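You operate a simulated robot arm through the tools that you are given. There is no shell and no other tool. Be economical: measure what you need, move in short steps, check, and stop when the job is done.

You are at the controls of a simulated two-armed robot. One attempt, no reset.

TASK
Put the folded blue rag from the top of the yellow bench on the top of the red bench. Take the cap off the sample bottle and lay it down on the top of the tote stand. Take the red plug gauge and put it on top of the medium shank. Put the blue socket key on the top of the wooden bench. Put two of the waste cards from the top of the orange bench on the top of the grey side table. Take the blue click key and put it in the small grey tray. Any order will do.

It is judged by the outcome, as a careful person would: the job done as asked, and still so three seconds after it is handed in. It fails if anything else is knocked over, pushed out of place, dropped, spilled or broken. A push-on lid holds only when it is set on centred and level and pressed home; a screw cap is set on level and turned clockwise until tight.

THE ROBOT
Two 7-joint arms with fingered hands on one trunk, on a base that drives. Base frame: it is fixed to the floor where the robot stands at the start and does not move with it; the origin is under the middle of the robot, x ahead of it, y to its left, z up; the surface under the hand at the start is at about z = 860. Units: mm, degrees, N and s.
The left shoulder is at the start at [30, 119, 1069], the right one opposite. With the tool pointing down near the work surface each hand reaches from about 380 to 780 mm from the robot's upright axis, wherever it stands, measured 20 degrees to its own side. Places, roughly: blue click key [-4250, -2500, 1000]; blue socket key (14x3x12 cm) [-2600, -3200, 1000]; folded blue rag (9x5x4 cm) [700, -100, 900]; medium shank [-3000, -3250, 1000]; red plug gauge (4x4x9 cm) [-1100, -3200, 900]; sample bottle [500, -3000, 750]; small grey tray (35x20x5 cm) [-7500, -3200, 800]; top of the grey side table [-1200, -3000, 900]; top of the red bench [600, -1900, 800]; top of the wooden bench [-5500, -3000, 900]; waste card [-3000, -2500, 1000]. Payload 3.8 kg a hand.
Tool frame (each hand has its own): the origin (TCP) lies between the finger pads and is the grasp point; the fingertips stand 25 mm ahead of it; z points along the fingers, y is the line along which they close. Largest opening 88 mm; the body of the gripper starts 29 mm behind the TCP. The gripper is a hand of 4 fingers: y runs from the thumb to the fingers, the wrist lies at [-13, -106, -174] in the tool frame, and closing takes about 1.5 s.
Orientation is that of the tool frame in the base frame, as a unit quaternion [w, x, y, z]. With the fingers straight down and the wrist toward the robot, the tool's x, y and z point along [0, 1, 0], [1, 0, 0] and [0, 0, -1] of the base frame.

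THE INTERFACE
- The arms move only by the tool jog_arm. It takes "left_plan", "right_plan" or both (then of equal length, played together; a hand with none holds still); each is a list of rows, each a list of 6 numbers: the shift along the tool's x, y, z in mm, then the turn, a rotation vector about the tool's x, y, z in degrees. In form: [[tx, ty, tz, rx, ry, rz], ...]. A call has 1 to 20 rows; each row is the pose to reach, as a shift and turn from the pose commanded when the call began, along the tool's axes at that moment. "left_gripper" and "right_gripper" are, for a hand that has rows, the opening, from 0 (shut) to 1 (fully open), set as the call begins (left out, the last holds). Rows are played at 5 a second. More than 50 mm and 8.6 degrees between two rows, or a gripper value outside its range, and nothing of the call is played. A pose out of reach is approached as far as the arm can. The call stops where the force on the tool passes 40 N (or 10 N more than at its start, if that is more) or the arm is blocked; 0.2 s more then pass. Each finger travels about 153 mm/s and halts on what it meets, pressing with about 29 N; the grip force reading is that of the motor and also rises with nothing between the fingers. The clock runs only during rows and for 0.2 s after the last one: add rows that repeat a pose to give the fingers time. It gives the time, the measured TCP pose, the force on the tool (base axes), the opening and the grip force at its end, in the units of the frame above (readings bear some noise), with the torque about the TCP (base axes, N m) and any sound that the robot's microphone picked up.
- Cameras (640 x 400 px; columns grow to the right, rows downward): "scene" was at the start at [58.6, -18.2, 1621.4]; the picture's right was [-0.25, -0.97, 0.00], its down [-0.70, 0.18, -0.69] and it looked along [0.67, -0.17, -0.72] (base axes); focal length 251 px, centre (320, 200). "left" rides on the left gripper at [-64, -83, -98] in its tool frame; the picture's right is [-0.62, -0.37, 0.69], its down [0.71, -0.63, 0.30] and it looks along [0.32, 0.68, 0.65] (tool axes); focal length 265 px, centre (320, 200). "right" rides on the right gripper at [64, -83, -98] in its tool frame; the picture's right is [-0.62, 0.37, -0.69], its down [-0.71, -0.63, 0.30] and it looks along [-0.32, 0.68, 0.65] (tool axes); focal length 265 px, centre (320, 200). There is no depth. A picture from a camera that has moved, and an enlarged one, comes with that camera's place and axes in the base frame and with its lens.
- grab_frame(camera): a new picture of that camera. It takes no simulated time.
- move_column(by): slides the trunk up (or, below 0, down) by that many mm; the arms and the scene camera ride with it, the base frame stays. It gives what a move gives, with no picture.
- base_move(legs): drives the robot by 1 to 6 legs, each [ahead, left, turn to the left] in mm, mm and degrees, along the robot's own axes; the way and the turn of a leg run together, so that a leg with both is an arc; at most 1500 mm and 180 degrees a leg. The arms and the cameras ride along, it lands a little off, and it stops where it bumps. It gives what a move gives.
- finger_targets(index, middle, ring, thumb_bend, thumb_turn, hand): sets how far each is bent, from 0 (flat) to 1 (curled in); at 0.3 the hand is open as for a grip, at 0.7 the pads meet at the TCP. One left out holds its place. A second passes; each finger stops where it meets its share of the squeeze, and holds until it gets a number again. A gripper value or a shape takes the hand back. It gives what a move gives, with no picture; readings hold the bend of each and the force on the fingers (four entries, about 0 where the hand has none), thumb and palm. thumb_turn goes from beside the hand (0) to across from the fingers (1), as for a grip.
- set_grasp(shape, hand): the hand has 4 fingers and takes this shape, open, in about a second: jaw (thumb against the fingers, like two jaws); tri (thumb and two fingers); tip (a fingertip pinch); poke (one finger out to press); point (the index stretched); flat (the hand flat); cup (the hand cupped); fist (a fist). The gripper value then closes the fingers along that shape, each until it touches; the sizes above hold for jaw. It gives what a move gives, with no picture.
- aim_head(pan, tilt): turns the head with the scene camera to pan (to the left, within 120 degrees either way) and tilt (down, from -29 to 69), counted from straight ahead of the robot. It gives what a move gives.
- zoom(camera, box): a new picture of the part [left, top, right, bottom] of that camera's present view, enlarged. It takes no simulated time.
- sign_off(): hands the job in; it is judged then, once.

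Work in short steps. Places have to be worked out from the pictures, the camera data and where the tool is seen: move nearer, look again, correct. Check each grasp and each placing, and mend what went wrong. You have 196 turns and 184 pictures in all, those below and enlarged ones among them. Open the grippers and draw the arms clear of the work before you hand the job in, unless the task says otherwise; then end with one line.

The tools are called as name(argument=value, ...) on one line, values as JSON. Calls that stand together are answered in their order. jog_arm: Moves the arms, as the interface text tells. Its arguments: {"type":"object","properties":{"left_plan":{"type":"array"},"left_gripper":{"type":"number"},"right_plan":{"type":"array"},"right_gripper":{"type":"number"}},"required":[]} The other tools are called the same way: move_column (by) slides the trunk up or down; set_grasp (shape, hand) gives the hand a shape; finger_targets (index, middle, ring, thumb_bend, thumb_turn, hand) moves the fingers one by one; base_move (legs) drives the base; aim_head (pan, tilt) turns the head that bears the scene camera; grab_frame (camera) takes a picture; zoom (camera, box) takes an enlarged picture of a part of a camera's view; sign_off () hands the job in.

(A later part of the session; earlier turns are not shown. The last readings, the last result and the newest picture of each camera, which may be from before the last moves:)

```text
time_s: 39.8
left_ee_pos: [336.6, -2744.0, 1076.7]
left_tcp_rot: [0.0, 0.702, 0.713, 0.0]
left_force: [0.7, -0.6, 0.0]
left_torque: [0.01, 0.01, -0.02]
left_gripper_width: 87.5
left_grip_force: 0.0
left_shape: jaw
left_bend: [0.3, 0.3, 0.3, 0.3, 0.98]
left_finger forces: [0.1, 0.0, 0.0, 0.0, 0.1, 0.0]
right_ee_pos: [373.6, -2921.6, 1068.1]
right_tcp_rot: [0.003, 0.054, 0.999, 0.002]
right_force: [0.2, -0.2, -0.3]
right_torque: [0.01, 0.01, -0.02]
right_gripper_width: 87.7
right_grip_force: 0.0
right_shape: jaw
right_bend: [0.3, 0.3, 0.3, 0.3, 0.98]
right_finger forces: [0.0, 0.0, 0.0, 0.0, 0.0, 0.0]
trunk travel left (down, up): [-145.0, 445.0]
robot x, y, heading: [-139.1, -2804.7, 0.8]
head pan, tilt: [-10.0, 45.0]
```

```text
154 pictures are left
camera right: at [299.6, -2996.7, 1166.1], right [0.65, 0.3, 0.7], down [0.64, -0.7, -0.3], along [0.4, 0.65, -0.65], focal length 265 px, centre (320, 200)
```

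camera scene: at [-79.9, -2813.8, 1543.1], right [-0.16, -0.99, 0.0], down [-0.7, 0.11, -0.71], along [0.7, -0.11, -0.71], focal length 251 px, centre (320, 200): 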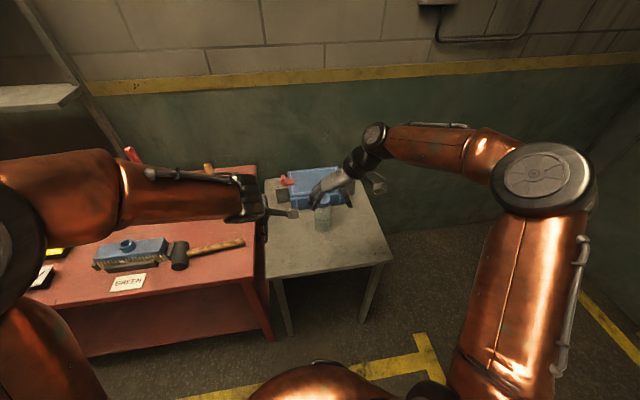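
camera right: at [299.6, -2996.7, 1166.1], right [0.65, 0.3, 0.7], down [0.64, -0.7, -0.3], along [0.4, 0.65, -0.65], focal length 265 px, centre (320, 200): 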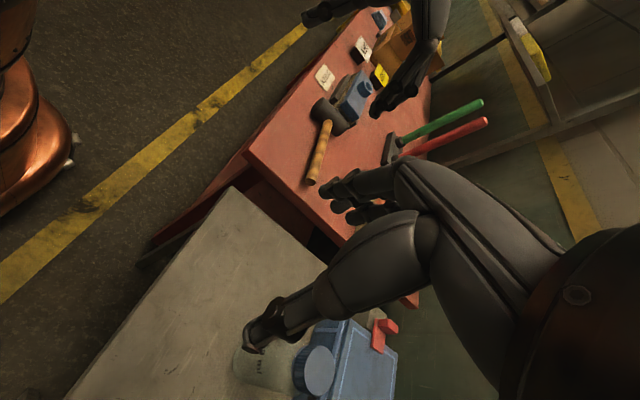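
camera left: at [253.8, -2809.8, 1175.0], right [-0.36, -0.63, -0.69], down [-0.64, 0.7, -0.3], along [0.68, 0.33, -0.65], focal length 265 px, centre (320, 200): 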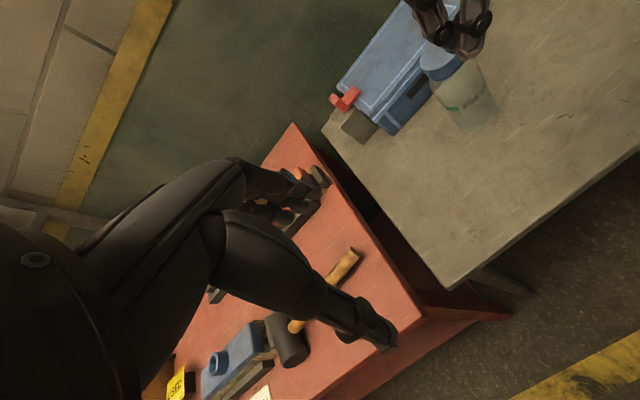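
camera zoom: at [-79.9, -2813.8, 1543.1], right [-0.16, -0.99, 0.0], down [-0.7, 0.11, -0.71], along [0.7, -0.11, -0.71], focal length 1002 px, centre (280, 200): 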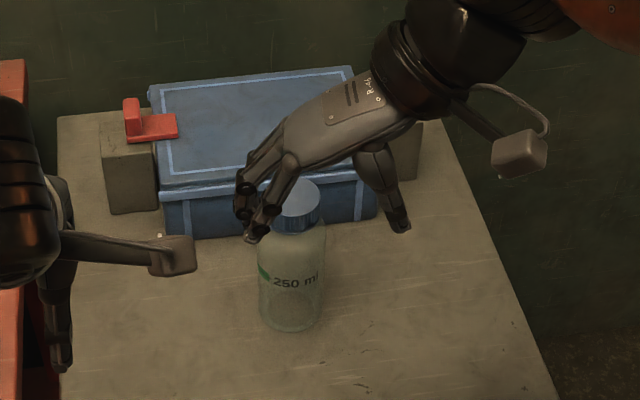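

The step was too long; I'll use shorter rows.

jog_arm(right_plan=[[0, -20, -40, 0, 0, 0], [15, -60, -60, 0, 0, 0], [30, -100, -80, 0, 0, 0], [45, -140, -100, 0, 0, 0], [60, -170, -100, 0, 0, 0], [60, -170, -100, 0, 0, 0]])

zoom(camera="scene", box=[250, 150, 410, 250])

zoom(camera="left", box=[320, 0, 640, 200])

```text
time_s: 41.2
left_ee_pos: [335.4, -2743.2, 1076.1]
left_tcp_rot: [-0.001, 0.701, 0.713, 0.0]
left_force: [-0.7, 1.4, -0.2]
left_torque: [-0.05, 0.02, -0.02]
left_gripper_width: 87.6
left_grip_force: 0.1
left_shape: jaw
left_bend: [0.3, 0.3, 0.3, 0.3, 0.98]
left_finger forces: [0.0, 0.0, 0.0, 0.1, 0.1, 0.1]
right_ee_pos: [297.5, -3082.7, 1167.6]
right_tcp_rot: [0.002, 0.054, 0.999, 0.002]
right_force: [-0.2, 1.2, -0.4]
right_torque: [0.0, -0.03, 0.01]
right_gripper_width: 87.5
right_grip_force: 0.1
right_shape: jaw
right_bend: [0.3, 0.3, 0.3, 0.3, 0.98]
right_finger forces: [0.0, 0.1, 0.1, 0.1, 0.1, 0.0]
trunk travel left (down, up): [-145.0, 445.0]
robot x, y, heading: [-140.5, -2799.4, 0.9]
head pan, tilt: [-10.0, 45.0]
```

```text
4.00 times, centred on (330, 200) of scene
camera zoom: at [-79.6, -2813.6, 1543.1], right [-0.16, -0.99, 0.0], down [-0.7, 0.11, -0.71], along [0.7, -0.11, -0.71], focal length 1002 px, centre (280, 200)
```

zoom: 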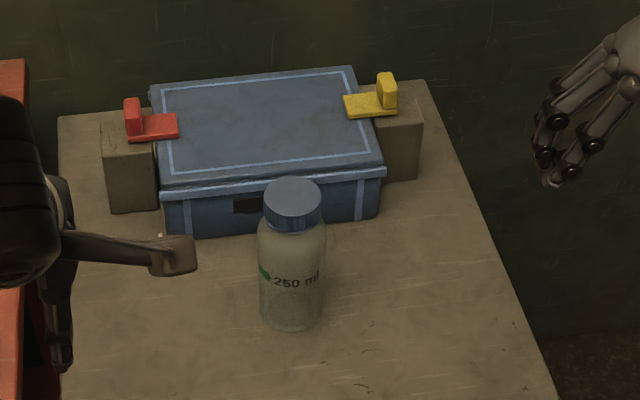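

```text
2.00 times, centred on (480, 100) of left
camera zoom: at [254.1, -2809.6, 1174.9], right [-0.36, -0.63, -0.69], down [-0.64, 0.7, -0.3], along [0.68, 0.33, -0.65], focal length 531 px, centre (0, 400)
```

zoom: 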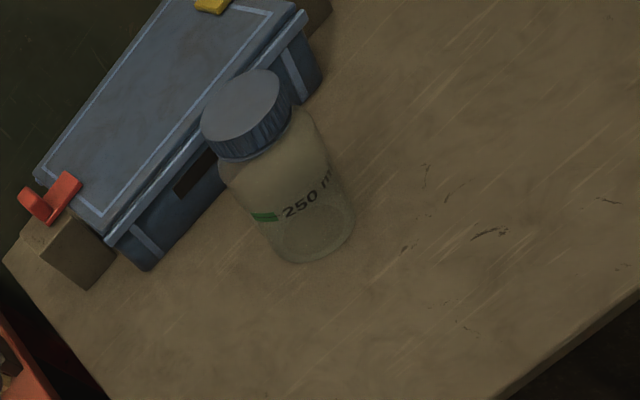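

Triangulated: the cap top is at about [543, -2925, 910], the cap about 50 mm wide, the body about 63 mm, and the stand top at z≈755. The left hand will hold the body from the side while the right one turns the cap, so I'll first turn the left hand 90°.

jog_arm(left_plan=[[0, 0, 0, 0, 0, 8.2], [0, 0, 0, 0, 0, 16.4], [0, 0, 0, 0, 0, 24.6], [0, 0, 0, 0, 0, 32.8], [0, 0, 0, 0, 0, 41], [0, 0, 0, 0, 0, 49.2], [0, 0, 0, 0, 0, 57.4], [0, 0, 0, 0, 0, 65.6], [0, 0, 0, 0, 0, 73.8], [0, 0, 0, 0, 0, 82], [0, 0, 0, 0, 0, 90], [0, 0, 0, 0, 0, 90]])

jog_arm(left_plan=[[0, 0, 0, 0, 7.5, 0], [0, 0, 0, 0, 15, 0], [0, 0, 0, 0, 22.5, 0], [0, 0, 0, 0, 30, 0], [0, 0, 0, 0, 37.5, 0], [0, 0, 0, 0, 45, 0], [0, 0, 0, 0, 52.5, 0], [0, 0, 0, 0, 60, 0], [0, 0, 0, 0, 60, 0]])

grab_frame(camera="scene")

```text
time_s: 43.8
left_ee_pos: [335.9, -2744.1, 1076.7]
left_tcp_rot: [0.0, 1.0, 0.006, 0.0]
left_force: [-0.4, -0.7, 0.0]
left_torque: [0.01, -0.01, -0.02]
left_gripper_width: 87.9
left_grip_force: 0.1
left_shape: jaw
left_bend: [0.3, 0.3, 0.3, 0.3, 0.98]
left_finger forces: [0.1, 0.0, 0.0, 0.0, 0.0, 0.1]
right_ee_pos: [297.0, -3082.5, 1168.5]
right_tcp_rot: [0.003, 0.054, 0.999, 0.001]
right_force: [-0.4, 0.2, -0.3]
right_torque: [0.0, -0.01, 0.0]
right_gripper_width: 87.7
right_grip_force: 0.0
right_shape: jaw
right_bend: [0.3, 0.3, 0.3, 0.3, 0.98]
right_finger forces: [0.1, 0.1, 0.0, 0.0, 0.1, 0.0]
trunk travel left (down, up): [-145.0, 445.0]
robot x, y, heading: [-140.7, -2804.2, 0.7]
head pan, tilt: [-10.0, 45.0]
```

```text
time_s: 45.8
left_ee_pos: [336.4, -2744.2, 1077.0]
left_tcp_rot: [-0.004, 0.865, 0.005, 0.501]
left_force: [-0.5, 0.1, 0.7]
left_torque: [0.03, 0.01, 0.01]
left_gripper_width: 87.7
left_grip_force: 0.0
left_shape: jaw
left_bend: [0.3, 0.3, 0.3, 0.3, 0.98]
left_finger forces: [0.0, 0.0, 0.1, 0.0, 0.0, 0.1]
right_ee_pos: [298.6, -3081.9, 1168.4]
right_tcp_rot: [0.003, 0.054, 0.999, 0.002]
right_force: [-0.3, 0.1, 0.5]
right_torque: [-0.02, -0.02, -0.01]
right_gripper_width: 87.8
right_grip_force: 0.0
right_shape: jaw
right_bend: [0.3, 0.3, 0.3, 0.3, 0.98]
right_finger forces: [0.0, 0.0, 0.1, 0.0, 0.0, 0.0]
trunk travel left (down, up): [-145.0, 445.0]
robot x, y, heading: [-135.5, -2804.7, 0.8]
head pan, tilt: [-10.0, 45.0]
```

```text
151 pictures are left
camera scene: at [-80.1, -2813.7, 1543.1], right [-0.16, -0.99, 0.0], down [-0.7, 0.11, -0.71], along [0.7, -0.11, -0.71], focal length 251 px, centre (320, 200)
```

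scene: 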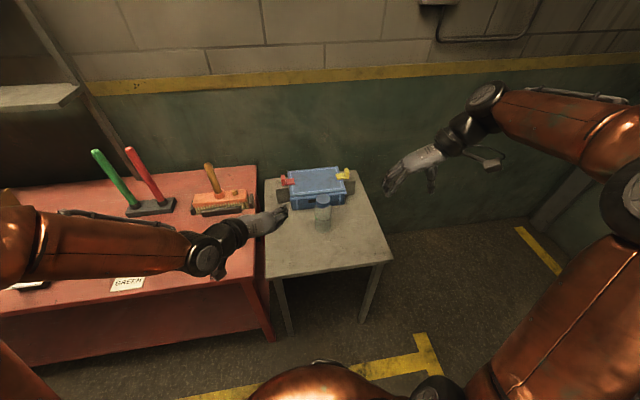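

Left hand orientation is good. I'll drive ahead 110 mm, then bring the left hand in front of the bottle at body height.

base_move(legs=[[110, 0, 0]])

jog_arm(left_plan=[[0, 45, 0, 0, 0, 0], [0, 90, 0, 0, 0, 0], [0, 135, 0, 0, 0, 0], [0, 181, 0, 0, 0, 0], [-39, 181, 20, 0, 0, 0], [-78, 181, 39, 0, 0, 0], [-118, 181, 59, 0, 0, 0], [-157, 181, 78, 0, 0, 0], [-196, 181, 98, 0, 0, 0], [-235, 181, 117, 0, 0, 0], [-235, 181, 117, 0, 0, 0]])

grab_frame(camera="scene")

grab_frame(camera="left")

```text
time_s: 47.0
left_ee_pos: [447.7, -2743.6, 1075.8]
left_tcp_rot: [-0.004, 0.866, 0.006, 0.5]
left_force: [0.4, 0.0, -0.1]
left_torque: [0.03, 0.02, 0.0]
left_gripper_width: 87.7
left_grip_force: 0.0
left_shape: jaw
left_bend: [0.3, 0.3, 0.3, 0.3, 0.98]
left_finger forces: [0.1, 0.0, 0.0, 0.0, 0.1, 0.0]
right_ee_pos: [409.6, -3082.4, 1167.9]
right_tcp_rot: [0.001, 0.054, 0.999, 0.001]
right_force: [0.7, 0.6, 0.0]
right_torque: [0.02, 0.02, 0.02]
right_gripper_width: 87.8
right_grip_force: 0.2
right_shape: jaw
right_bend: [0.3, 0.3, 0.3, 0.3, 0.98]
right_finger forces: [0.0, 0.0, 0.0, 0.0, 0.1, 0.0]
trunk travel left (down, up): [-145.0, 445.0]
robot x, y, heading: [-30.4, -2799.8, 0.6]
head pan, tilt: [-10.0, 45.0]
```

```text
time_s: 49.4
left_ee_pos: [431.5, -2923.8, 815.5]
left_tcp_rot: [-0.003, 0.866, 0.006, 0.5]
left_force: [-0.7, 0.3, 0.4]
left_torque: [-0.02, 0.0, -0.03]
left_gripper_width: 87.7
left_grip_force: 0.0
left_shape: jaw
left_bend: [0.3, 0.3, 0.3, 0.3, 0.98]
left_finger forces: [0.1, 0.1, 0.0, 0.0, 0.1, 0.0]
right_ee_pos: [408.4, -3081.8, 1168.0]
right_tcp_rot: [0.003, 0.056, 0.998, 0.002]
right_force: [0.2, -0.4, -0.3]
right_torque: [0.0, 0.01, -0.01]
right_gripper_width: 87.4
right_grip_force: 0.0
right_shape: jaw
right_bend: [0.3, 0.3, 0.3, 0.3, 0.98]
right_finger forces: [0.0, 0.1, 0.1, 0.0, 0.0, 0.0]
trunk travel left (down, up): [-145.0, 445.0]
robot x, y, heading: [-30.7, -2798.1, 0.6]
head pan, tilt: [-10.0, 45.0]
```

```text
150 pictures are left
camera scene: at [30.7, -2812.2, 1543.1], right [-0.16, -0.99, 0.0], down [-0.7, 0.11, -0.71], along [0.7, -0.11, -0.71], focal length 251 px, centre (320, 200)
```

scene: 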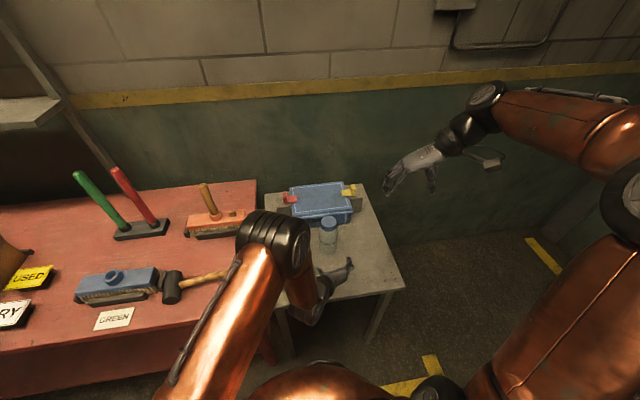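

```text
149 pictures are left
camera left: at [312.5, -2843.8, 809.4], right [0.29, 0.37, -0.88], down [0.61, 0.64, 0.47], along [0.74, -0.67, -0.05], focal length 265 px, centre (320, 200)
```

left: 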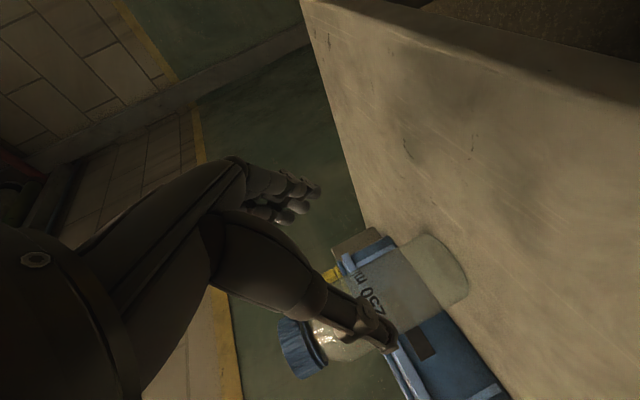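

Reconciling all views puts the bottle at about [563, -2927], the cap top z≈888 and the stand top z≈732. I'll slide the left hand forward most of the way and check.

jog_arm(left_plan=[[9, 3, 28, 0, 0, 0], [18, 3, 55, 0, 0, 0], [26, 3, 75, 0, 0, 0], [26, 3, 75, 0, 0, 0]])

grab_frame(camera="left")

zoom(camera="scene", box=[250, 180, 410, 280])

```text
time_s: 50.4
left_ee_pos: [510.9, -2927.3, 800.0]
left_tcp_rot: [-0.003, 0.866, 0.006, 0.5]
left_force: [0.3, 0.3, 0.3]
left_torque: [0.02, 0.01, 0.02]
left_gripper_width: 87.7
left_grip_force: 0.0
left_shape: jaw
left_bend: [0.3, 0.3, 0.3, 0.3, 0.98]
left_finger forces: [0.0, 0.1, 0.0, 0.0, 0.0, 0.0]
right_ee_pos: [407.8, -3083.4, 1167.7]
right_tcp_rot: [0.003, 0.055, 0.998, 0.002]
right_force: [-0.2, 0.7, 0.5]
right_torque: [0.02, -0.01, 0.01]
right_gripper_width: 87.8
right_grip_force: 0.1
right_shape: jaw
right_bend: [0.3, 0.3, 0.3, 0.3, 0.98]
right_finger forces: [0.0, 0.0, 0.0, 0.0, 0.0, 0.0]
trunk travel left (down, up): [-145.0, 445.0]
robot x, y, heading: [-28.2, -2797.0, 0.7]
head pan, tilt: [-10.0, 45.0]
```

```text
148 pictures are left
camera left: at [392.2, -2845.1, 794.2], right [0.28, 0.37, -0.88], down [0.61, 0.64, 0.47], along [0.74, -0.67, -0.05], focal length 265 px, centre (320, 200)
```

left: 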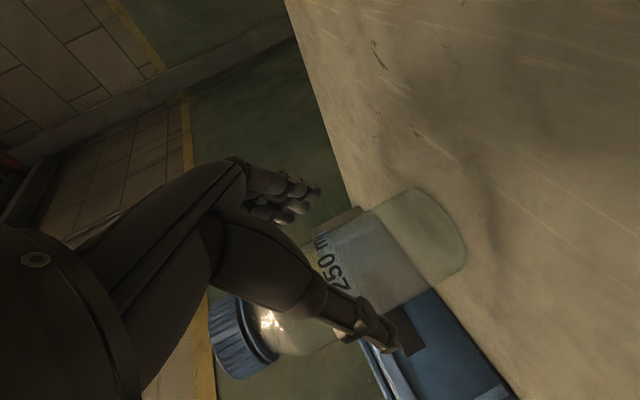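

```text
4.00 times, centred on (330, 230) of scene
camera zoom: at [30.8, -2812.5, 1543.1], right [-0.16, -0.99, 0.0], down [-0.7, 0.11, -0.71], along [0.7, -0.11, -0.71], focal length 1002 px, centre (280, 80)
```

zoom: 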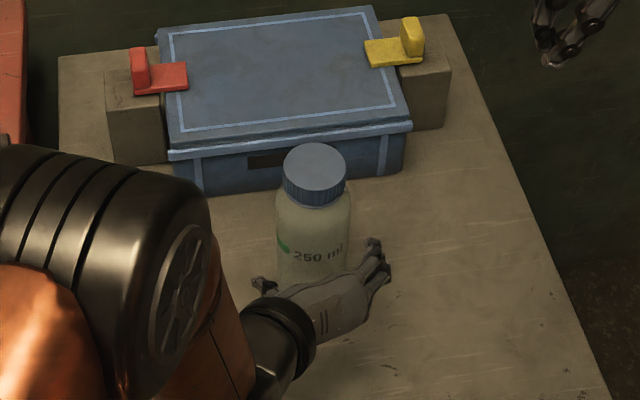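

The hand is centred on the bottle. I'll advance another 45 mm and then close.

jog_arm(left_plan=[[11, 0, 20, 0, 0, 0], [23, 0, 40, 0, 0, 0], [23, 0, 40, 0, 0, 0]])

zoom(camera="scene", box=[250, 180, 410, 280])

```text
time_s: 51.2
left_ee_pos: [558.0, -2925.4, 799.6]
left_tcp_rot: [-0.003, 0.866, 0.006, 0.5]
left_force: [-0.7, -0.2, 0.9]
left_torque: [-0.01, -0.02, 0.0]
left_gripper_width: 87.6
left_grip_force: 0.1
left_shape: jaw
left_bend: [0.3, 0.3, 0.3, 0.3, 0.98]
left_finger forces: [0.1, 0.0, 0.0, 0.0, 0.1, 0.1]
right_ee_pos: [407.9, -3080.6, 1167.4]
right_tcp_rot: [0.003, 0.054, 0.999, 0.001]
right_force: [-0.1, 0.6, 0.7]
right_torque: [0.03, 0.02, -0.02]
right_gripper_width: 87.6
right_grip_force: 0.1
right_shape: jaw
right_bend: [0.3, 0.3, 0.3, 0.3, 0.98]
right_finger forces: [0.0, 0.0, 0.0, 0.1, 0.1, 0.0]
trunk travel left (down, up): [-145.0, 445.0]
robot x, y, heading: [-28.7, -2801.0, 0.9]
head pan, tilt: [-10.0, 45.0]
```

```text
4.00 times, centred on (330, 230) of scene
camera zoom: at [30.9, -2812.5, 1543.1], right [-0.16, -0.99, 0.0], down [-0.7, 0.11, -0.71], along [0.7, -0.11, -0.71], focal length 1002 px, centre (280, 80)
```

zoom: 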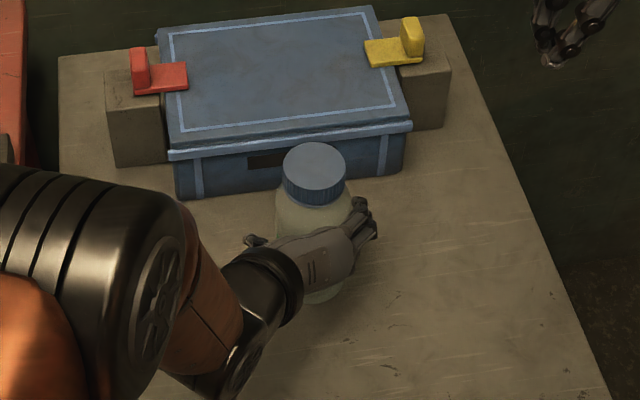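

Now I'll close the left hand around the body.

jog_arm(left_plan=[[0, 0, 0, 0, 0, 0], [0, 0, 0, 0, 0, 0], [0, 0, 0, 0, 0, 0], [0, 0, 0, 0, 0, 0], [0, 0, 0, 0, 0, 0], [0, 0, 0, 0, 0, 0], [0, 0, 0, 0, 0, 0]], left_gripper=0)

zoom(camera="scene", box=[250, 180, 410, 280])

```text
time_s: 52.8
left_ee_pos: [558.2, -2924.1, 799.3]
left_tcp_rot: [-0.003, 0.866, 0.006, 0.5]
left_force: [-0.7, 0.0, 1.5]
left_torque: [0.06, 0.05, 0.0]
left_gripper_width: 58.7
left_grip_force: 28.3
left_shape: jaw
left_bend: [0.28, 0.39, 0.37, 0.59, 0.99]
left_finger forces: [14.8, 7.7, 3.4, 0.0, 26.6, 0.1]
right_ee_pos: [408.9, -3080.9, 1167.9]
right_tcp_rot: [0.003, 0.055, 0.998, 0.001]
right_force: [-0.3, -0.1, 0.7]
right_torque: [-0.01, -0.01, 0.0]
right_gripper_width: 87.7
right_grip_force: 0.0
right_shape: jaw
right_bend: [0.3, 0.3, 0.3, 0.3, 0.98]
right_finger forces: [0.0, 0.1, 0.0, 0.0, 0.1, 0.1]
trunk travel left (down, up): [-145.0, 445.0]
robot x, y, heading: [-29.3, -2801.3, 0.8]
head pan, tilt: [-10.0, 45.0]
```

```text
4.00 times, centred on (330, 230) of scene
camera zoom: at [31.0, -2812.4, 1543.1], right [-0.16, -0.99, 0.0], down [-0.7, 0.11, -0.71], along [0.7, -0.11, -0.71], focal length 1002 px, centre (280, 80)
```

zoom: 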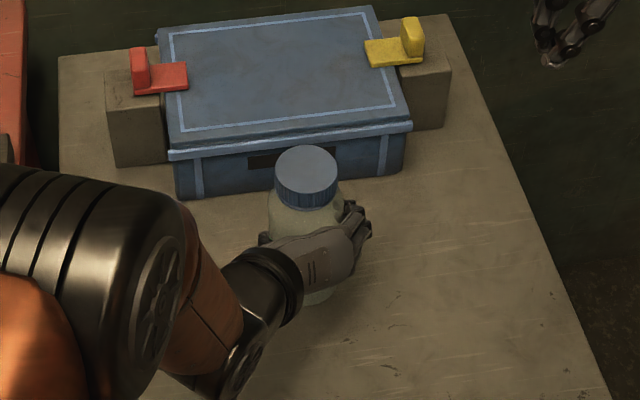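

The bottle is firmly held, and its cap is now near [562, -2918, 887]. I'll bring the right hand above the cap, turned so that a long counter-clockwise twist is available.

jog_arm(right_plan=[[-14, 18, 18, 0, 0, 5], [-27, 36, 36, 0, 0, 10], [-41, 54, 53, 0, 0, 15], [-54, 72, 71, 0, 0, 20], [-68, 90, 89, 0, 0, 25], [-81, 107, 107, 0, 0, 30], [-95, 125, 125, 0, 0, 35], [-108, 143, 142, 0, 0, 40], [-122, 161, 160, 0, 0, 45], [-135, 179, 178, 0, 0, 50], [-135, 179, 178, 0, 0, 50]])

grab_frame(camera="right")

zoom(camera="scene", box=[210, 140, 450, 290])

```text
time_s: 55.2
left_ee_pos: [557.1, -2925.4, 799.3]
left_tcp_rot: [-0.004, 0.866, 0.006, 0.5]
left_force: [0.5, 0.4, 1.1]
left_torque: [0.0, -0.04, 0.0]
left_gripper_width: 58.6
left_grip_force: 28.7
left_shape: jaw
left_bend: [0.28, 0.39, 0.37, 0.59, 0.99]
left_finger forces: [15.1, 7.8, 3.7, 0.1, 26.7, 0.1]
right_ee_pos: [564.0, -2918.4, 991.8]
right_tcp_rot: [0.002, 0.472, 0.882, 0.002]
right_force: [0.5, 0.0, 0.0]
right_torque: [-0.02, -0.01, 0.05]
right_gripper_width: 87.8
right_grip_force: 0.1
right_shape: jaw
right_bend: [0.3, 0.3, 0.3, 0.3, 0.98]
right_finger forces: [0.1, 0.1, 0.1, 0.1, 0.1, 0.1]
trunk travel left (down, up): [-145.0, 445.0]
robot x, y, heading: [-31.2, -2801.0, 0.7]
head pan, tilt: [-10.0, 45.0]
```

```text
144 pictures are left
camera right: at [458.5, -2911.9, 1088.6], right [0.65, -0.31, 0.7], down [-0.13, -0.94, -0.31], along [0.75, 0.11, -0.65], focal length 265 px, centre (320, 200)
```

right: 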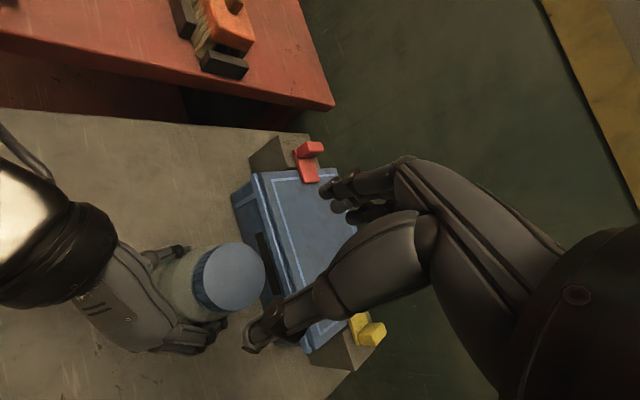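

```text
2.67 times, centred on (330, 215) of scene
camera zoom: at [30.8, -2812.6, 1543.1], right [-0.16, -0.99, 0.0], down [-0.7, 0.11, -0.71], along [0.7, -0.11, -0.71], focal length 668 px, centre (293, 160)
```

zoom: 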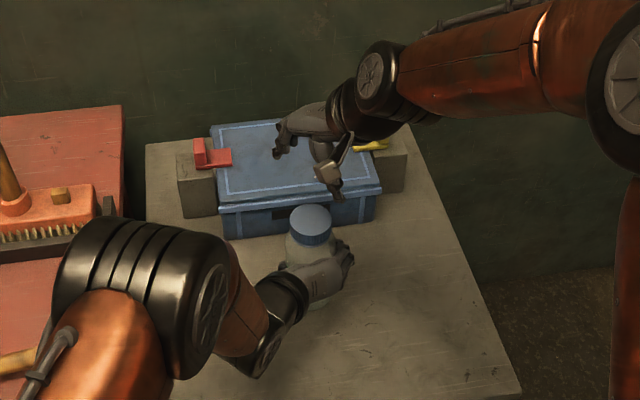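

The cap is confirmed at [563, -2921, 887]. I'll lower the right hand over it to TCP z≈895.

jog_arm(right_plan=[[-2, -2, 35, 0, 0, 0], [-2, -2, 65, 0, 0, 0], [-2, -2, 85, 0, 0, 0], [-2, -2, 97, 0, 0, 0], [-2, -2, 97, 0, 0, 0]])

grab_frame(camera="right")

zoom(camera="scene", box=[250, 165, 410, 265])

```text
time_s: 56.4
left_ee_pos: [557.3, -2924.8, 798.9]
left_tcp_rot: [-0.003, 0.866, 0.006, 0.5]
left_force: [0.4, -0.4, 0.3]
left_torque: [0.04, 0.01, -0.01]
left_gripper_width: 58.9
left_grip_force: 29.4
left_shape: jaw
left_bend: [0.28, 0.39, 0.37, 0.59, 0.99]
left_finger forces: [14.9, 7.7, 3.7, 0.0, 26.8, 0.0]
right_ee_pos: [562.0, -2919.3, 893.0]
right_tcp_rot: [0.001, 0.472, 0.882, 0.002]
right_force: [-0.5, -0.3, 1.4]
right_torque: [0.02, 0.0, 0.0]
right_gripper_width: 87.8
right_grip_force: 0.1
right_shape: jaw
right_bend: [0.3, 0.3, 0.3, 0.3, 0.98]
right_finger forces: [0.1, 0.0, 0.0, 0.0, 0.0, 0.0]
trunk travel left (down, up): [-145.0, 445.0]
robot x, y, heading: [-30.6, -2800.5, 0.8]
head pan, tilt: [-10.0, 45.0]
```

```text
142 pictures are left
camera right: at [455.7, -2913.3, 991.0], right [0.65, -0.31, 0.7], down [-0.13, -0.94, -0.31], along [0.75, 0.11, -0.65], focal length 265 px, centre (320, 200)
```

right: 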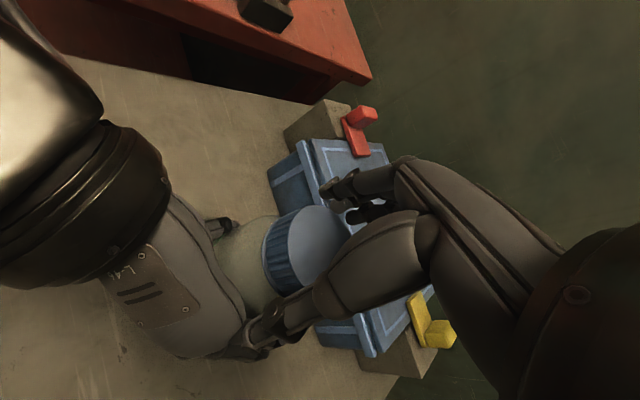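

```text
4.00 times, centred on (330, 215) of scene
camera zoom: at [31.0, -2812.3, 1543.1], right [-0.16, -0.99, 0.0], down [-0.7, 0.11, -0.71], along [0.7, -0.11, -0.71], focal length 1002 px, centre (280, 140)
```

zoom: 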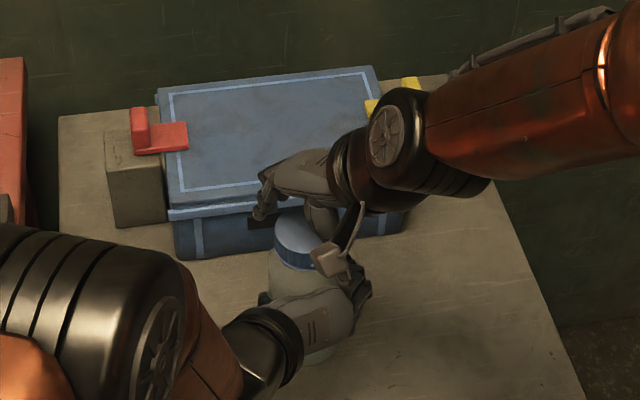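

The hand straddles the cap. I'll close the right hand on it.

jog_arm(right_plan=[[0, 0, 0, 0, 0, 0], [0, 0, 0, 0, 0, 0], [0, 0, 0, 0, 0, 0], [0, 0, 0, 0, 0, 0], [0, 0, 0, 0, 0, 0], [0, 0, 0, 0, 0, 0], [0, 0, 0, 0, 0, 0]], right_gripper=0)

zoom(camera="right", box=[160, 100, 480, 300])

```text
time_s: 58.0
left_ee_pos: [558.0, -2926.1, 799.6]
left_tcp_rot: [-0.003, 0.866, 0.005, 0.5]
left_force: [-1.1, -1.4, -0.3]
left_torque: [0.09, 0.04, -0.05]
left_gripper_width: 58.5
left_grip_force: 29.0
left_shape: jaw
left_bend: [0.28, 0.39, 0.37, 0.59, 0.99]
left_finger forces: [15.3, 8.2, 4.2, 0.0, 26.6, 0.0]
right_ee_pos: [562.4, -2919.0, 893.9]
right_tcp_rot: [0.001, 0.47, 0.882, 0.002]
right_force: [-0.1, 1.1, -0.2]
right_torque: [0.07, 0.02, 0.05]
right_gripper_width: 44.5
right_grip_force: 29.1
right_shape: jaw
right_bend: [0.74, 0.4, 0.41, 0.72, 1.0]
right_finger forces: [14.1, 8.4, 3.8, 0.0, 24.1, 0.0]
trunk travel left (down, up): [-145.0, 445.0]
robot x, y, heading: [-31.1, -2800.5, 0.8]
head pan, tilt: [-10.0, 45.0]
```

```text
2.00 times, centred on (320, 200) of right
camera zoom: at [455.8, -2913.3, 991.1], right [0.65, -0.31, 0.69], down [-0.13, -0.94, -0.31], along [0.75, 0.11, -0.65], focal length 531 px, centre (320, 200)
```

zoom: 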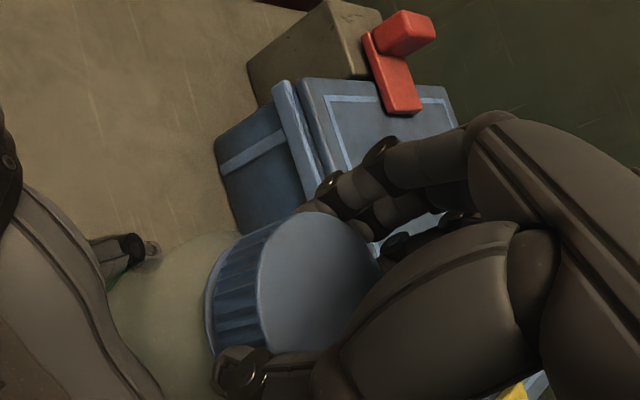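

The grip on the cap is firm. I'll twist counter-clockwise (seen from above) 40° and watch the forces.

jog_arm(right_plan=[[0, 0, 0, 0, 0, -6], [0, 0, 0, 0, 0, -12], [0, 0, 0, 0, 0, -18], [0, 0, 0, 0, 0, -24], [0, 0, 0, 0, 0, -30], [0, 0, 0, 0, 0, -36], [0, 0, 0, 0, 0, -42], [0, 0, 0, 0, 0, -42]])

zoom(camera="right", box=[160, 100, 480, 300])

zoom(camera="scene", box=[250, 165, 410, 265])

```text
time_s: 59.8
left_ee_pos: [558.4, -2925.1, 799.3]
left_tcp_rot: [-0.004, 0.866, 0.006, 0.501]
left_force: [2.6, 6.6, 2.5]
left_torque: [-0.03, -0.02, 0.07]
left_gripper_width: 58.3
left_grip_force: 29.2
left_shape: jaw
left_bend: [0.28, 0.39, 0.38, 0.59, 0.99]
left_finger forces: [14.5, 7.4, 3.7, 0.0, 31.5, 0.0]
right_ee_pos: [562.8, -2919.5, 894.1]
right_tcp_rot: [0.002, 0.124, 0.992, 0.002]
right_force: [-0.9, -5.6, 0.2]
right_torque: [-0.29, 0.11, -0.05]
right_gripper_width: 43.6
right_grip_force: 28.9
right_shape: jaw
right_bend: [0.74, 0.42, 0.44, 0.72, 0.97]
right_finger forces: [13.4, 7.1, 4.4, 0.1, 28.1, 0.0]
trunk travel left (down, up): [-145.0, 445.0]
robot x, y, heading: [-31.6, -2800.6, 0.9]
head pan, tilt: [-10.0, 45.0]
```

```text
2.00 times, centred on (320, 200) of right
camera zoom: at [478.8, -2986.4, 991.5], right [0.69, 0.2, 0.7], down [0.54, -0.79, -0.3], along [0.49, 0.58, -0.65], focal length 531 px, centre (320, 200)
```

zoom: 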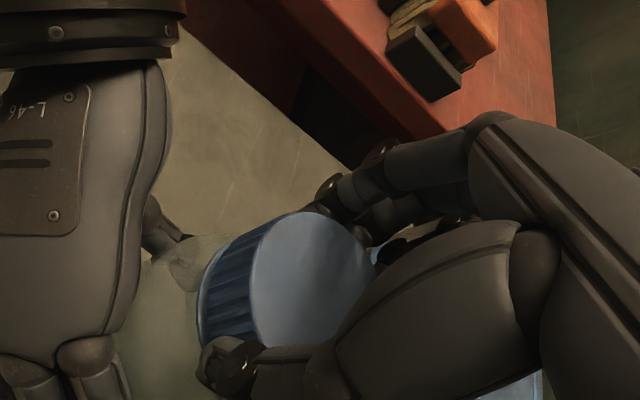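

```text
4.00 times, centred on (330, 215) of scene
camera zoom: at [30.9, -2812.2, 1543.1], right [-0.16, -0.99, 0.0], down [-0.7, 0.11, -0.71], along [0.7, -0.11, -0.71], focal length 1002 px, centre (280, 140)
```

zoom: 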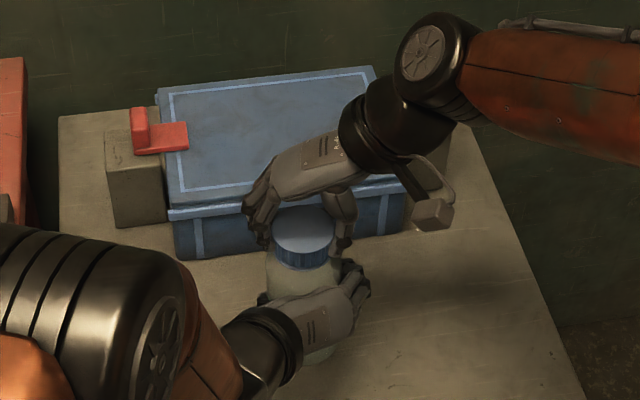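

The cap follows with little resistance and stays centred. I'll continue twisting about 24° further.

jog_arm(right_plan=[[0, 0, 0, 0, 0, -6], [0, 0, 0, 0, 0, -12], [0, 0, 0, 0, 0, -18], [0, 0, 0, 0, 0, -24], [0, 0, 0, 0, 0, -30], [0, 0, 0, 0, 0, -30]])

zoom(camera="scene", box=[250, 165, 410, 265])

```text
time_s: 61.2
left_ee_pos: [557.4, -2925.7, 799.1]
left_tcp_rot: [-0.004, 0.866, 0.005, 0.5]
left_force: [-0.3, 8.8, 5.9]
left_torque: [-0.1, -0.08, 0.14]
left_gripper_width: 57.4
left_grip_force: 29.1
left_shape: jaw
left_bend: [0.29, 0.4, 0.39, 0.59, 0.99]
left_finger forces: [14.2, 6.8, 3.7, 0.0, 32.8, 0.0]
right_ee_pos: [561.4, -2922.1, 893.8]
right_tcp_rot: [0.003, -0.138, 0.99, 0.001]
right_force: [1.7, -8.1, 2.1]
right_torque: [-0.52, -0.07, -0.08]
right_gripper_width: 43.2
right_grip_force: 29.1
right_shape: jaw
right_bend: [0.74, 0.43, 0.45, 0.72, 0.96]
right_finger forces: [13.2, 6.7, 2.7, 0.0, 29.0, 0.0]
trunk travel left (down, up): [-145.0, 445.0]
robot x, y, heading: [-29.9, -2801.3, 0.8]
head pan, tilt: [-10.0, 45.0]
```

```text
4.00 times, centred on (330, 215) of scene
camera zoom: at [30.3, -2812.3, 1543.2], right [-0.16, -0.99, 0.0], down [-0.7, 0.11, -0.71], along [0.7, -0.11, -0.71], focal length 1002 px, centre (280, 140)
```

zoom: 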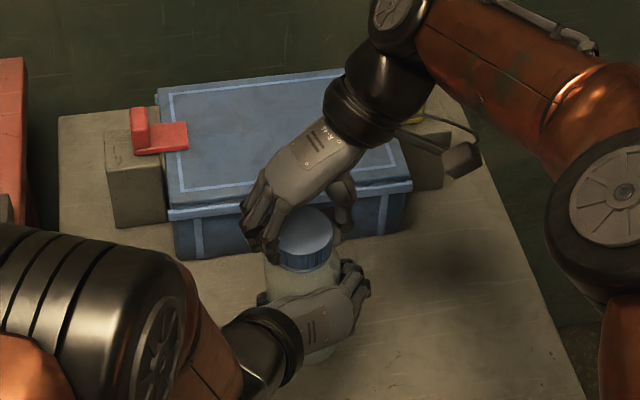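

After 72° the torque is tiny. I'll test with a small gentle lift.

jog_arm(right_plan=[[0, 0, -2, 0, 0, 0], [0, 0, -4, 0, 0, 0], [0, 0, -6, 0, 0, 0], [0, 0, -6, 0, 0, 0]])

zoom(camera="right", box=[160, 100, 480, 300])

```text
time_s: 62.2
left_ee_pos: [557.8, -2926.0, 801.1]
left_tcp_rot: [-0.003, 0.866, 0.006, 0.501]
left_force: [-2.1, 7.8, 15.1]
left_torque: [-0.18, -0.23, 0.05]
left_gripper_width: 57.1
left_grip_force: 28.8
left_shape: jaw
left_bend: [0.29, 0.4, 0.4, 0.59, 0.99]
left_finger forces: [14.2, 7.0, 3.9, 0.0, 32.4, 0.0]
right_ee_pos: [562.5, -2922.5, 898.7]
right_tcp_rot: [0.002, -0.137, 0.991, 0.0]
right_force: [2.9, -8.4, -15.8]
right_torque: [-0.56, -0.09, -0.04]
right_gripper_width: 43.0
right_grip_force: 29.7
right_shape: jaw
right_bend: [0.74, 0.43, 0.45, 0.72, 0.96]
right_finger forces: [13.2, 6.8, 2.9, 0.0, 28.3, 0.1]
trunk travel left (down, up): [-145.0, 445.0]
robot x, y, heading: [-33.6, -2802.6, 0.7]
head pan, tilt: [-10.0, 45.0]
```

```text
2.00 times, centred on (320, 200) of right
camera zoom: at [522.2, -3019.5, 996.5], right [0.49, 0.52, 0.7], down [0.86, -0.41, -0.3], along [0.13, 0.75, -0.65], focal length 531 px, centre (320, 200)
```

zoom: 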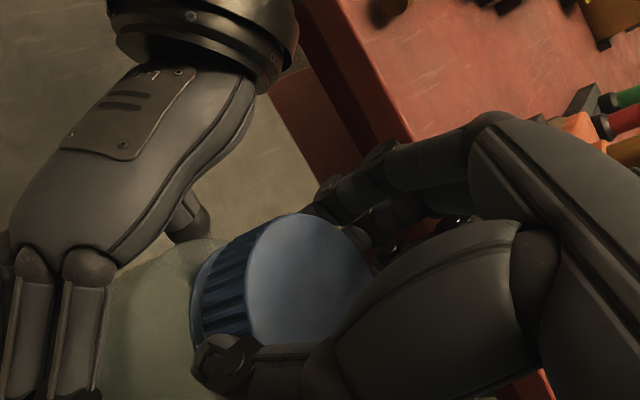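

Still threaded. I'll ease down, release, unwind the hand 80°, regrip and twist again.

jog_arm(right_plan=[[0, 0, 5, 0, 0, 0], [0, 0, 5, 0, 0, 0]])

jog_arm(right_plan=[[0, 0, 0, 0, 0, 0], [0, 0, 0, 0, 0, 0], [0, 0, 0, 0, 0, 0], [0, 0, 0, 0, 0, 0], [0, 0, 0, 0, 0, 0]], right_gripper=1)

jog_arm(right_plan=[[0, 0, 0, 0, 0, 8], [0, 0, 0, 0, 0, 16], [0, 0, 0, 0, 0, 24], [0, 0, 0, 0, 0, 32], [0, 0, 0, 0, 0, 40], [0, 0, 0, 0, 0, 48], [0, 0, 0, 0, 0, 56], [0, 0, 0, 0, 0, 64], [0, 0, 0, 0, 0, 72], [0, 0, 0, 0, 0, 80], [0, 0, 0, 0, 0, 80]])

zoom(camera="right", box=[160, 100, 480, 300])

```text
time_s: 62.8
left_ee_pos: [557.9, -2925.9, 798.1]
left_tcp_rot: [-0.004, 0.866, 0.006, 0.5]
left_force: [-1.1, 6.3, 7.3]
left_torque: [-0.1, -0.08, 0.08]
left_gripper_width: 57.3
left_grip_force: 29.3
left_shape: jaw
left_bend: [0.29, 0.4, 0.4, 0.59, 0.99]
left_finger forces: [14.7, 7.4, 4.4, 0.0, 32.2, 0.0]
right_ee_pos: [562.0, -2921.0, 896.2]
right_tcp_rot: [0.002, -0.138, 0.99, 0.001]
right_force: [0.6, -7.0, -5.5]
right_torque: [-0.46, -0.06, -0.02]
right_gripper_width: 42.8
right_grip_force: 29.0
right_shape: jaw
right_bend: [0.74, 0.43, 0.45, 0.72, 0.96]
right_finger forces: [13.9, 7.1, 3.0, 0.0, 28.7, 0.0]
trunk travel left (down, up): [-145.0, 445.0]
robot x, y, heading: [-27.4, -2802.9, 1.0]
head pan, tilt: [-10.0, 45.0]
```

```text
time_s: 64.0
left_ee_pos: [557.7, -2925.7, 799.7]
left_tcp_rot: [-0.003, 0.866, 0.005, 0.5]
left_force: [-0.5, -1.2, 1.8]
left_torque: [-0.01, 0.02, 0.03]
left_gripper_width: 57.5
left_grip_force: 28.6
left_shape: jaw
left_bend: [0.28, 0.4, 0.39, 0.59, 0.99]
left_finger forces: [16.6, 8.1, 4.2, 0.0, 28.0, 0.0]
right_ee_pos: [562.6, -2920.3, 895.7]
right_tcp_rot: [0.003, -0.136, 0.991, 0.001]
right_force: [-1.2, 1.2, 0.1]
right_torque: [0.0, -0.02, 0.04]
right_gripper_width: 87.5
right_grip_force: 0.0
right_shape: jaw
right_bend: [0.3, 0.3, 0.3, 0.3, 0.98]
right_finger forces: [0.0, 0.1, 0.0, 0.0, 0.1, 0.0]
trunk travel left (down, up): [-145.0, 445.0]
robot x, y, heading: [-32.1, -2799.9, 0.9]
head pan, tilt: [-10.0, 45.0]
```

```text
time_s: 66.4
left_ee_pos: [556.7, -2926.1, 799.1]
left_tcp_rot: [-0.004, 0.866, 0.006, 0.5]
left_force: [-1.1, 0.4, 0.4]
left_torque: [0.05, 0.08, -0.01]
left_gripper_width: 57.6
left_grip_force: 28.6
left_shape: jaw
left_bend: [0.28, 0.4, 0.39, 0.59, 0.99]
left_finger forces: [16.2, 7.9, 4.0, 0.0, 28.1, 0.0]
right_ee_pos: [563.2, -2920.3, 894.5]
right_tcp_rot: [0.002, 0.533, 0.846, 0.002]
right_force: [-0.2, 0.2, 0.3]
right_torque: [0.05, -0.01, 0.03]
right_gripper_width: 87.5
right_grip_force: 0.1
right_shape: jaw
right_bend: [0.3, 0.3, 0.3, 0.3, 0.98]
right_finger forces: [0.1, 0.0, 0.1, 0.0, 0.1, 0.1]
trunk travel left (down, up): [-145.0, 445.0]
robot x, y, heading: [-28.8, -2804.0, 0.9]
head pan, tilt: [-10.0, 45.0]
```

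```text
2.00 times, centred on (320, 200) of right
camera zoom: at [458.8, -2899.7, 992.4], right [0.6, -0.4, 0.69], down [-0.26, -0.92, -0.31], along [0.76, 0.0, -0.65], focal length 531 px, centre (320, 200)
```

zoom: 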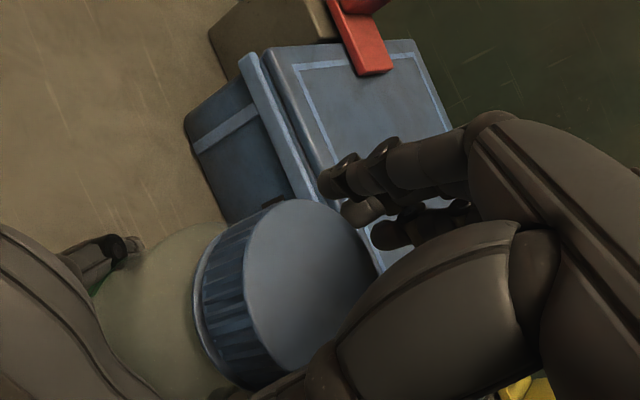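

Regrip, twist 85° again, then test-lift.

jog_arm(right_plan=[[0, 0, 0, 0, 0, 0], [0, 0, 0, 0, 0, 0], [0, 0, 0, 0, 0, 0], [0, 0, 0, 0, 0, 0], [0, 0, 0, 0, 0, 0], [0, 0, 0, 0, 0, 0], [0, 0, 0, 0, 0, 0]], right_gripper=0)

jog_arm(right_plan=[[0, 0, 0, 0, 0, -8], [0, 0, 0, 0, 0, -16], [0, 0, 0, 0, 0, -24], [0, 0, 0, 0, 0, -32], [0, 0, 0, 0, 0, -40], [0, 0, 0, 0, 0, -48], [0, 0, 0, 0, 0, -56], [0, 0, 0, 0, 0, -64], [0, 0, 0, 0, 0, -72], [0, 0, 0, 0, 0, -80], [0, 0, 0, 0, 0, -86], [0, 0, 0, 0, 0, -86]])

jog_arm(right_plan=[[0, 0, -2, 0, 0, 0], [0, 0, -4, 0, 0, 0], [0, 0, -6, 0, 0, 0], [0, 0, -6, 0, 0, 0]])

zoom(camera="right", box=[160, 100, 480, 300])

```text
time_s: 68.0
left_ee_pos: [556.9, -2926.8, 799.6]
left_tcp_rot: [-0.003, 0.866, 0.006, 0.5]
left_force: [-1.2, -0.5, 2.5]
left_torque: [0.03, -0.01, 0.03]
left_gripper_width: 57.2
left_grip_force: 28.8
left_shape: jaw
left_bend: [0.28, 0.4, 0.39, 0.59, 0.99]
left_finger forces: [16.3, 7.9, 3.8, 0.0, 28.2, 0.1]
right_ee_pos: [563.9, -2920.6, 895.9]
right_tcp_rot: [0.002, 0.532, 0.847, 0.002]
right_force: [-0.2, 0.0, 0.6]
right_torque: [0.02, -0.01, 0.01]
right_gripper_width: 45.5
right_grip_force: 28.8
right_shape: jaw
right_bend: [0.74, 0.41, 0.44, 0.71, 1.0]
right_finger forces: [14.7, 8.3, 3.6, 0.1, 26.2, 0.0]
trunk travel left (down, up): [-145.0, 445.0]
robot x, y, heading: [-30.0, -2797.8, 0.5]
head pan, tilt: [-10.0, 45.0]
```

```text
time_s: 70.6
left_ee_pos: [557.0, -2924.7, 799.3]
left_tcp_rot: [-0.004, 0.866, 0.006, 0.5]
left_force: [-3.8, 9.8, 6.3]
left_torque: [-0.03, -0.08, 0.13]
left_gripper_width: 56.8
left_grip_force: 29.4
left_shape: jaw
left_bend: [0.29, 0.41, 0.4, 0.59, 0.99]
left_finger forces: [13.9, 6.2, 3.1, 0.0, 33.0, 0.0]
right_ee_pos: [562.4, -2920.4, 894.9]
right_tcp_rot: [0.003, -0.189, 0.982, 0.001]
right_force: [4.0, -9.0, 4.6]
right_torque: [-0.68, -0.24, -0.02]
right_gripper_width: 44.9
right_grip_force: 28.7
right_shape: jaw
right_bend: [0.74, 0.43, 0.45, 0.71, 0.98]
right_finger forces: [13.8, 7.2, 0.8, 0.0, 32.1, 0.0]
trunk travel left (down, up): [-145.0, 445.0]
robot x, y, heading: [-27.5, -2803.1, 0.9]
head pan, tilt: [-10.0, 45.0]
```

```text
time_s: 71.6
left_ee_pos: [559.5, -2925.9, 800.0]
left_tcp_rot: [-0.003, 0.865, 0.007, 0.501]
left_force: [-3.2, 9.1, 14.2]
left_torque: [-0.14, -0.16, 0.11]
left_gripper_width: 57.0
left_grip_force: 28.9
left_shape: jaw
left_bend: [0.29, 0.41, 0.4, 0.59, 0.99]
left_finger forces: [14.2, 6.8, 3.7, 0.0, 32.9, 0.0]
right_ee_pos: [563.9, -2921.9, 900.4]
right_tcp_rot: [0.002, -0.189, 0.982, 0.0]
right_force: [3.8, -8.1, -13.9]
right_torque: [-0.66, -0.25, -0.07]
right_gripper_width: 44.9
right_grip_force: 29.0
right_shape: jaw
right_bend: [0.74, 0.43, 0.45, 0.71, 0.98]
right_finger forces: [14.4, 6.9, 0.9, 0.0, 30.9, 0.1]
trunk travel left (down, up): [-145.0, 445.0]
robot x, y, heading: [-31.7, -2798.6, 0.6]
head pan, tilt: [-10.0, 45.0]
```

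```text
2.00 times, centred on (320, 200) of right
camera zoom: at [533.5, -3022.9, 997.9], right [0.44, 0.57, 0.69], down [0.9, -0.32, -0.3], along [0.05, 0.76, -0.65], focal length 531 px, centre (320, 200)
```

zoom: 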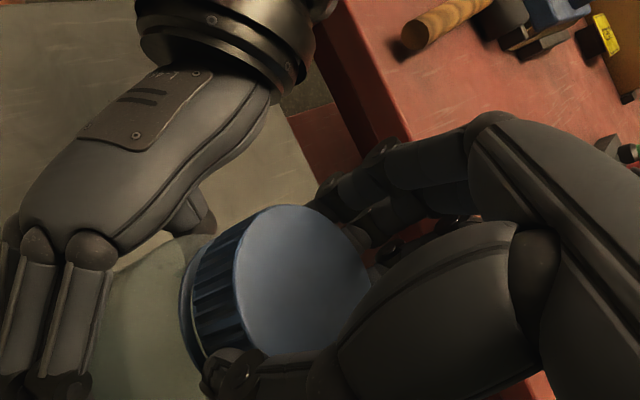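

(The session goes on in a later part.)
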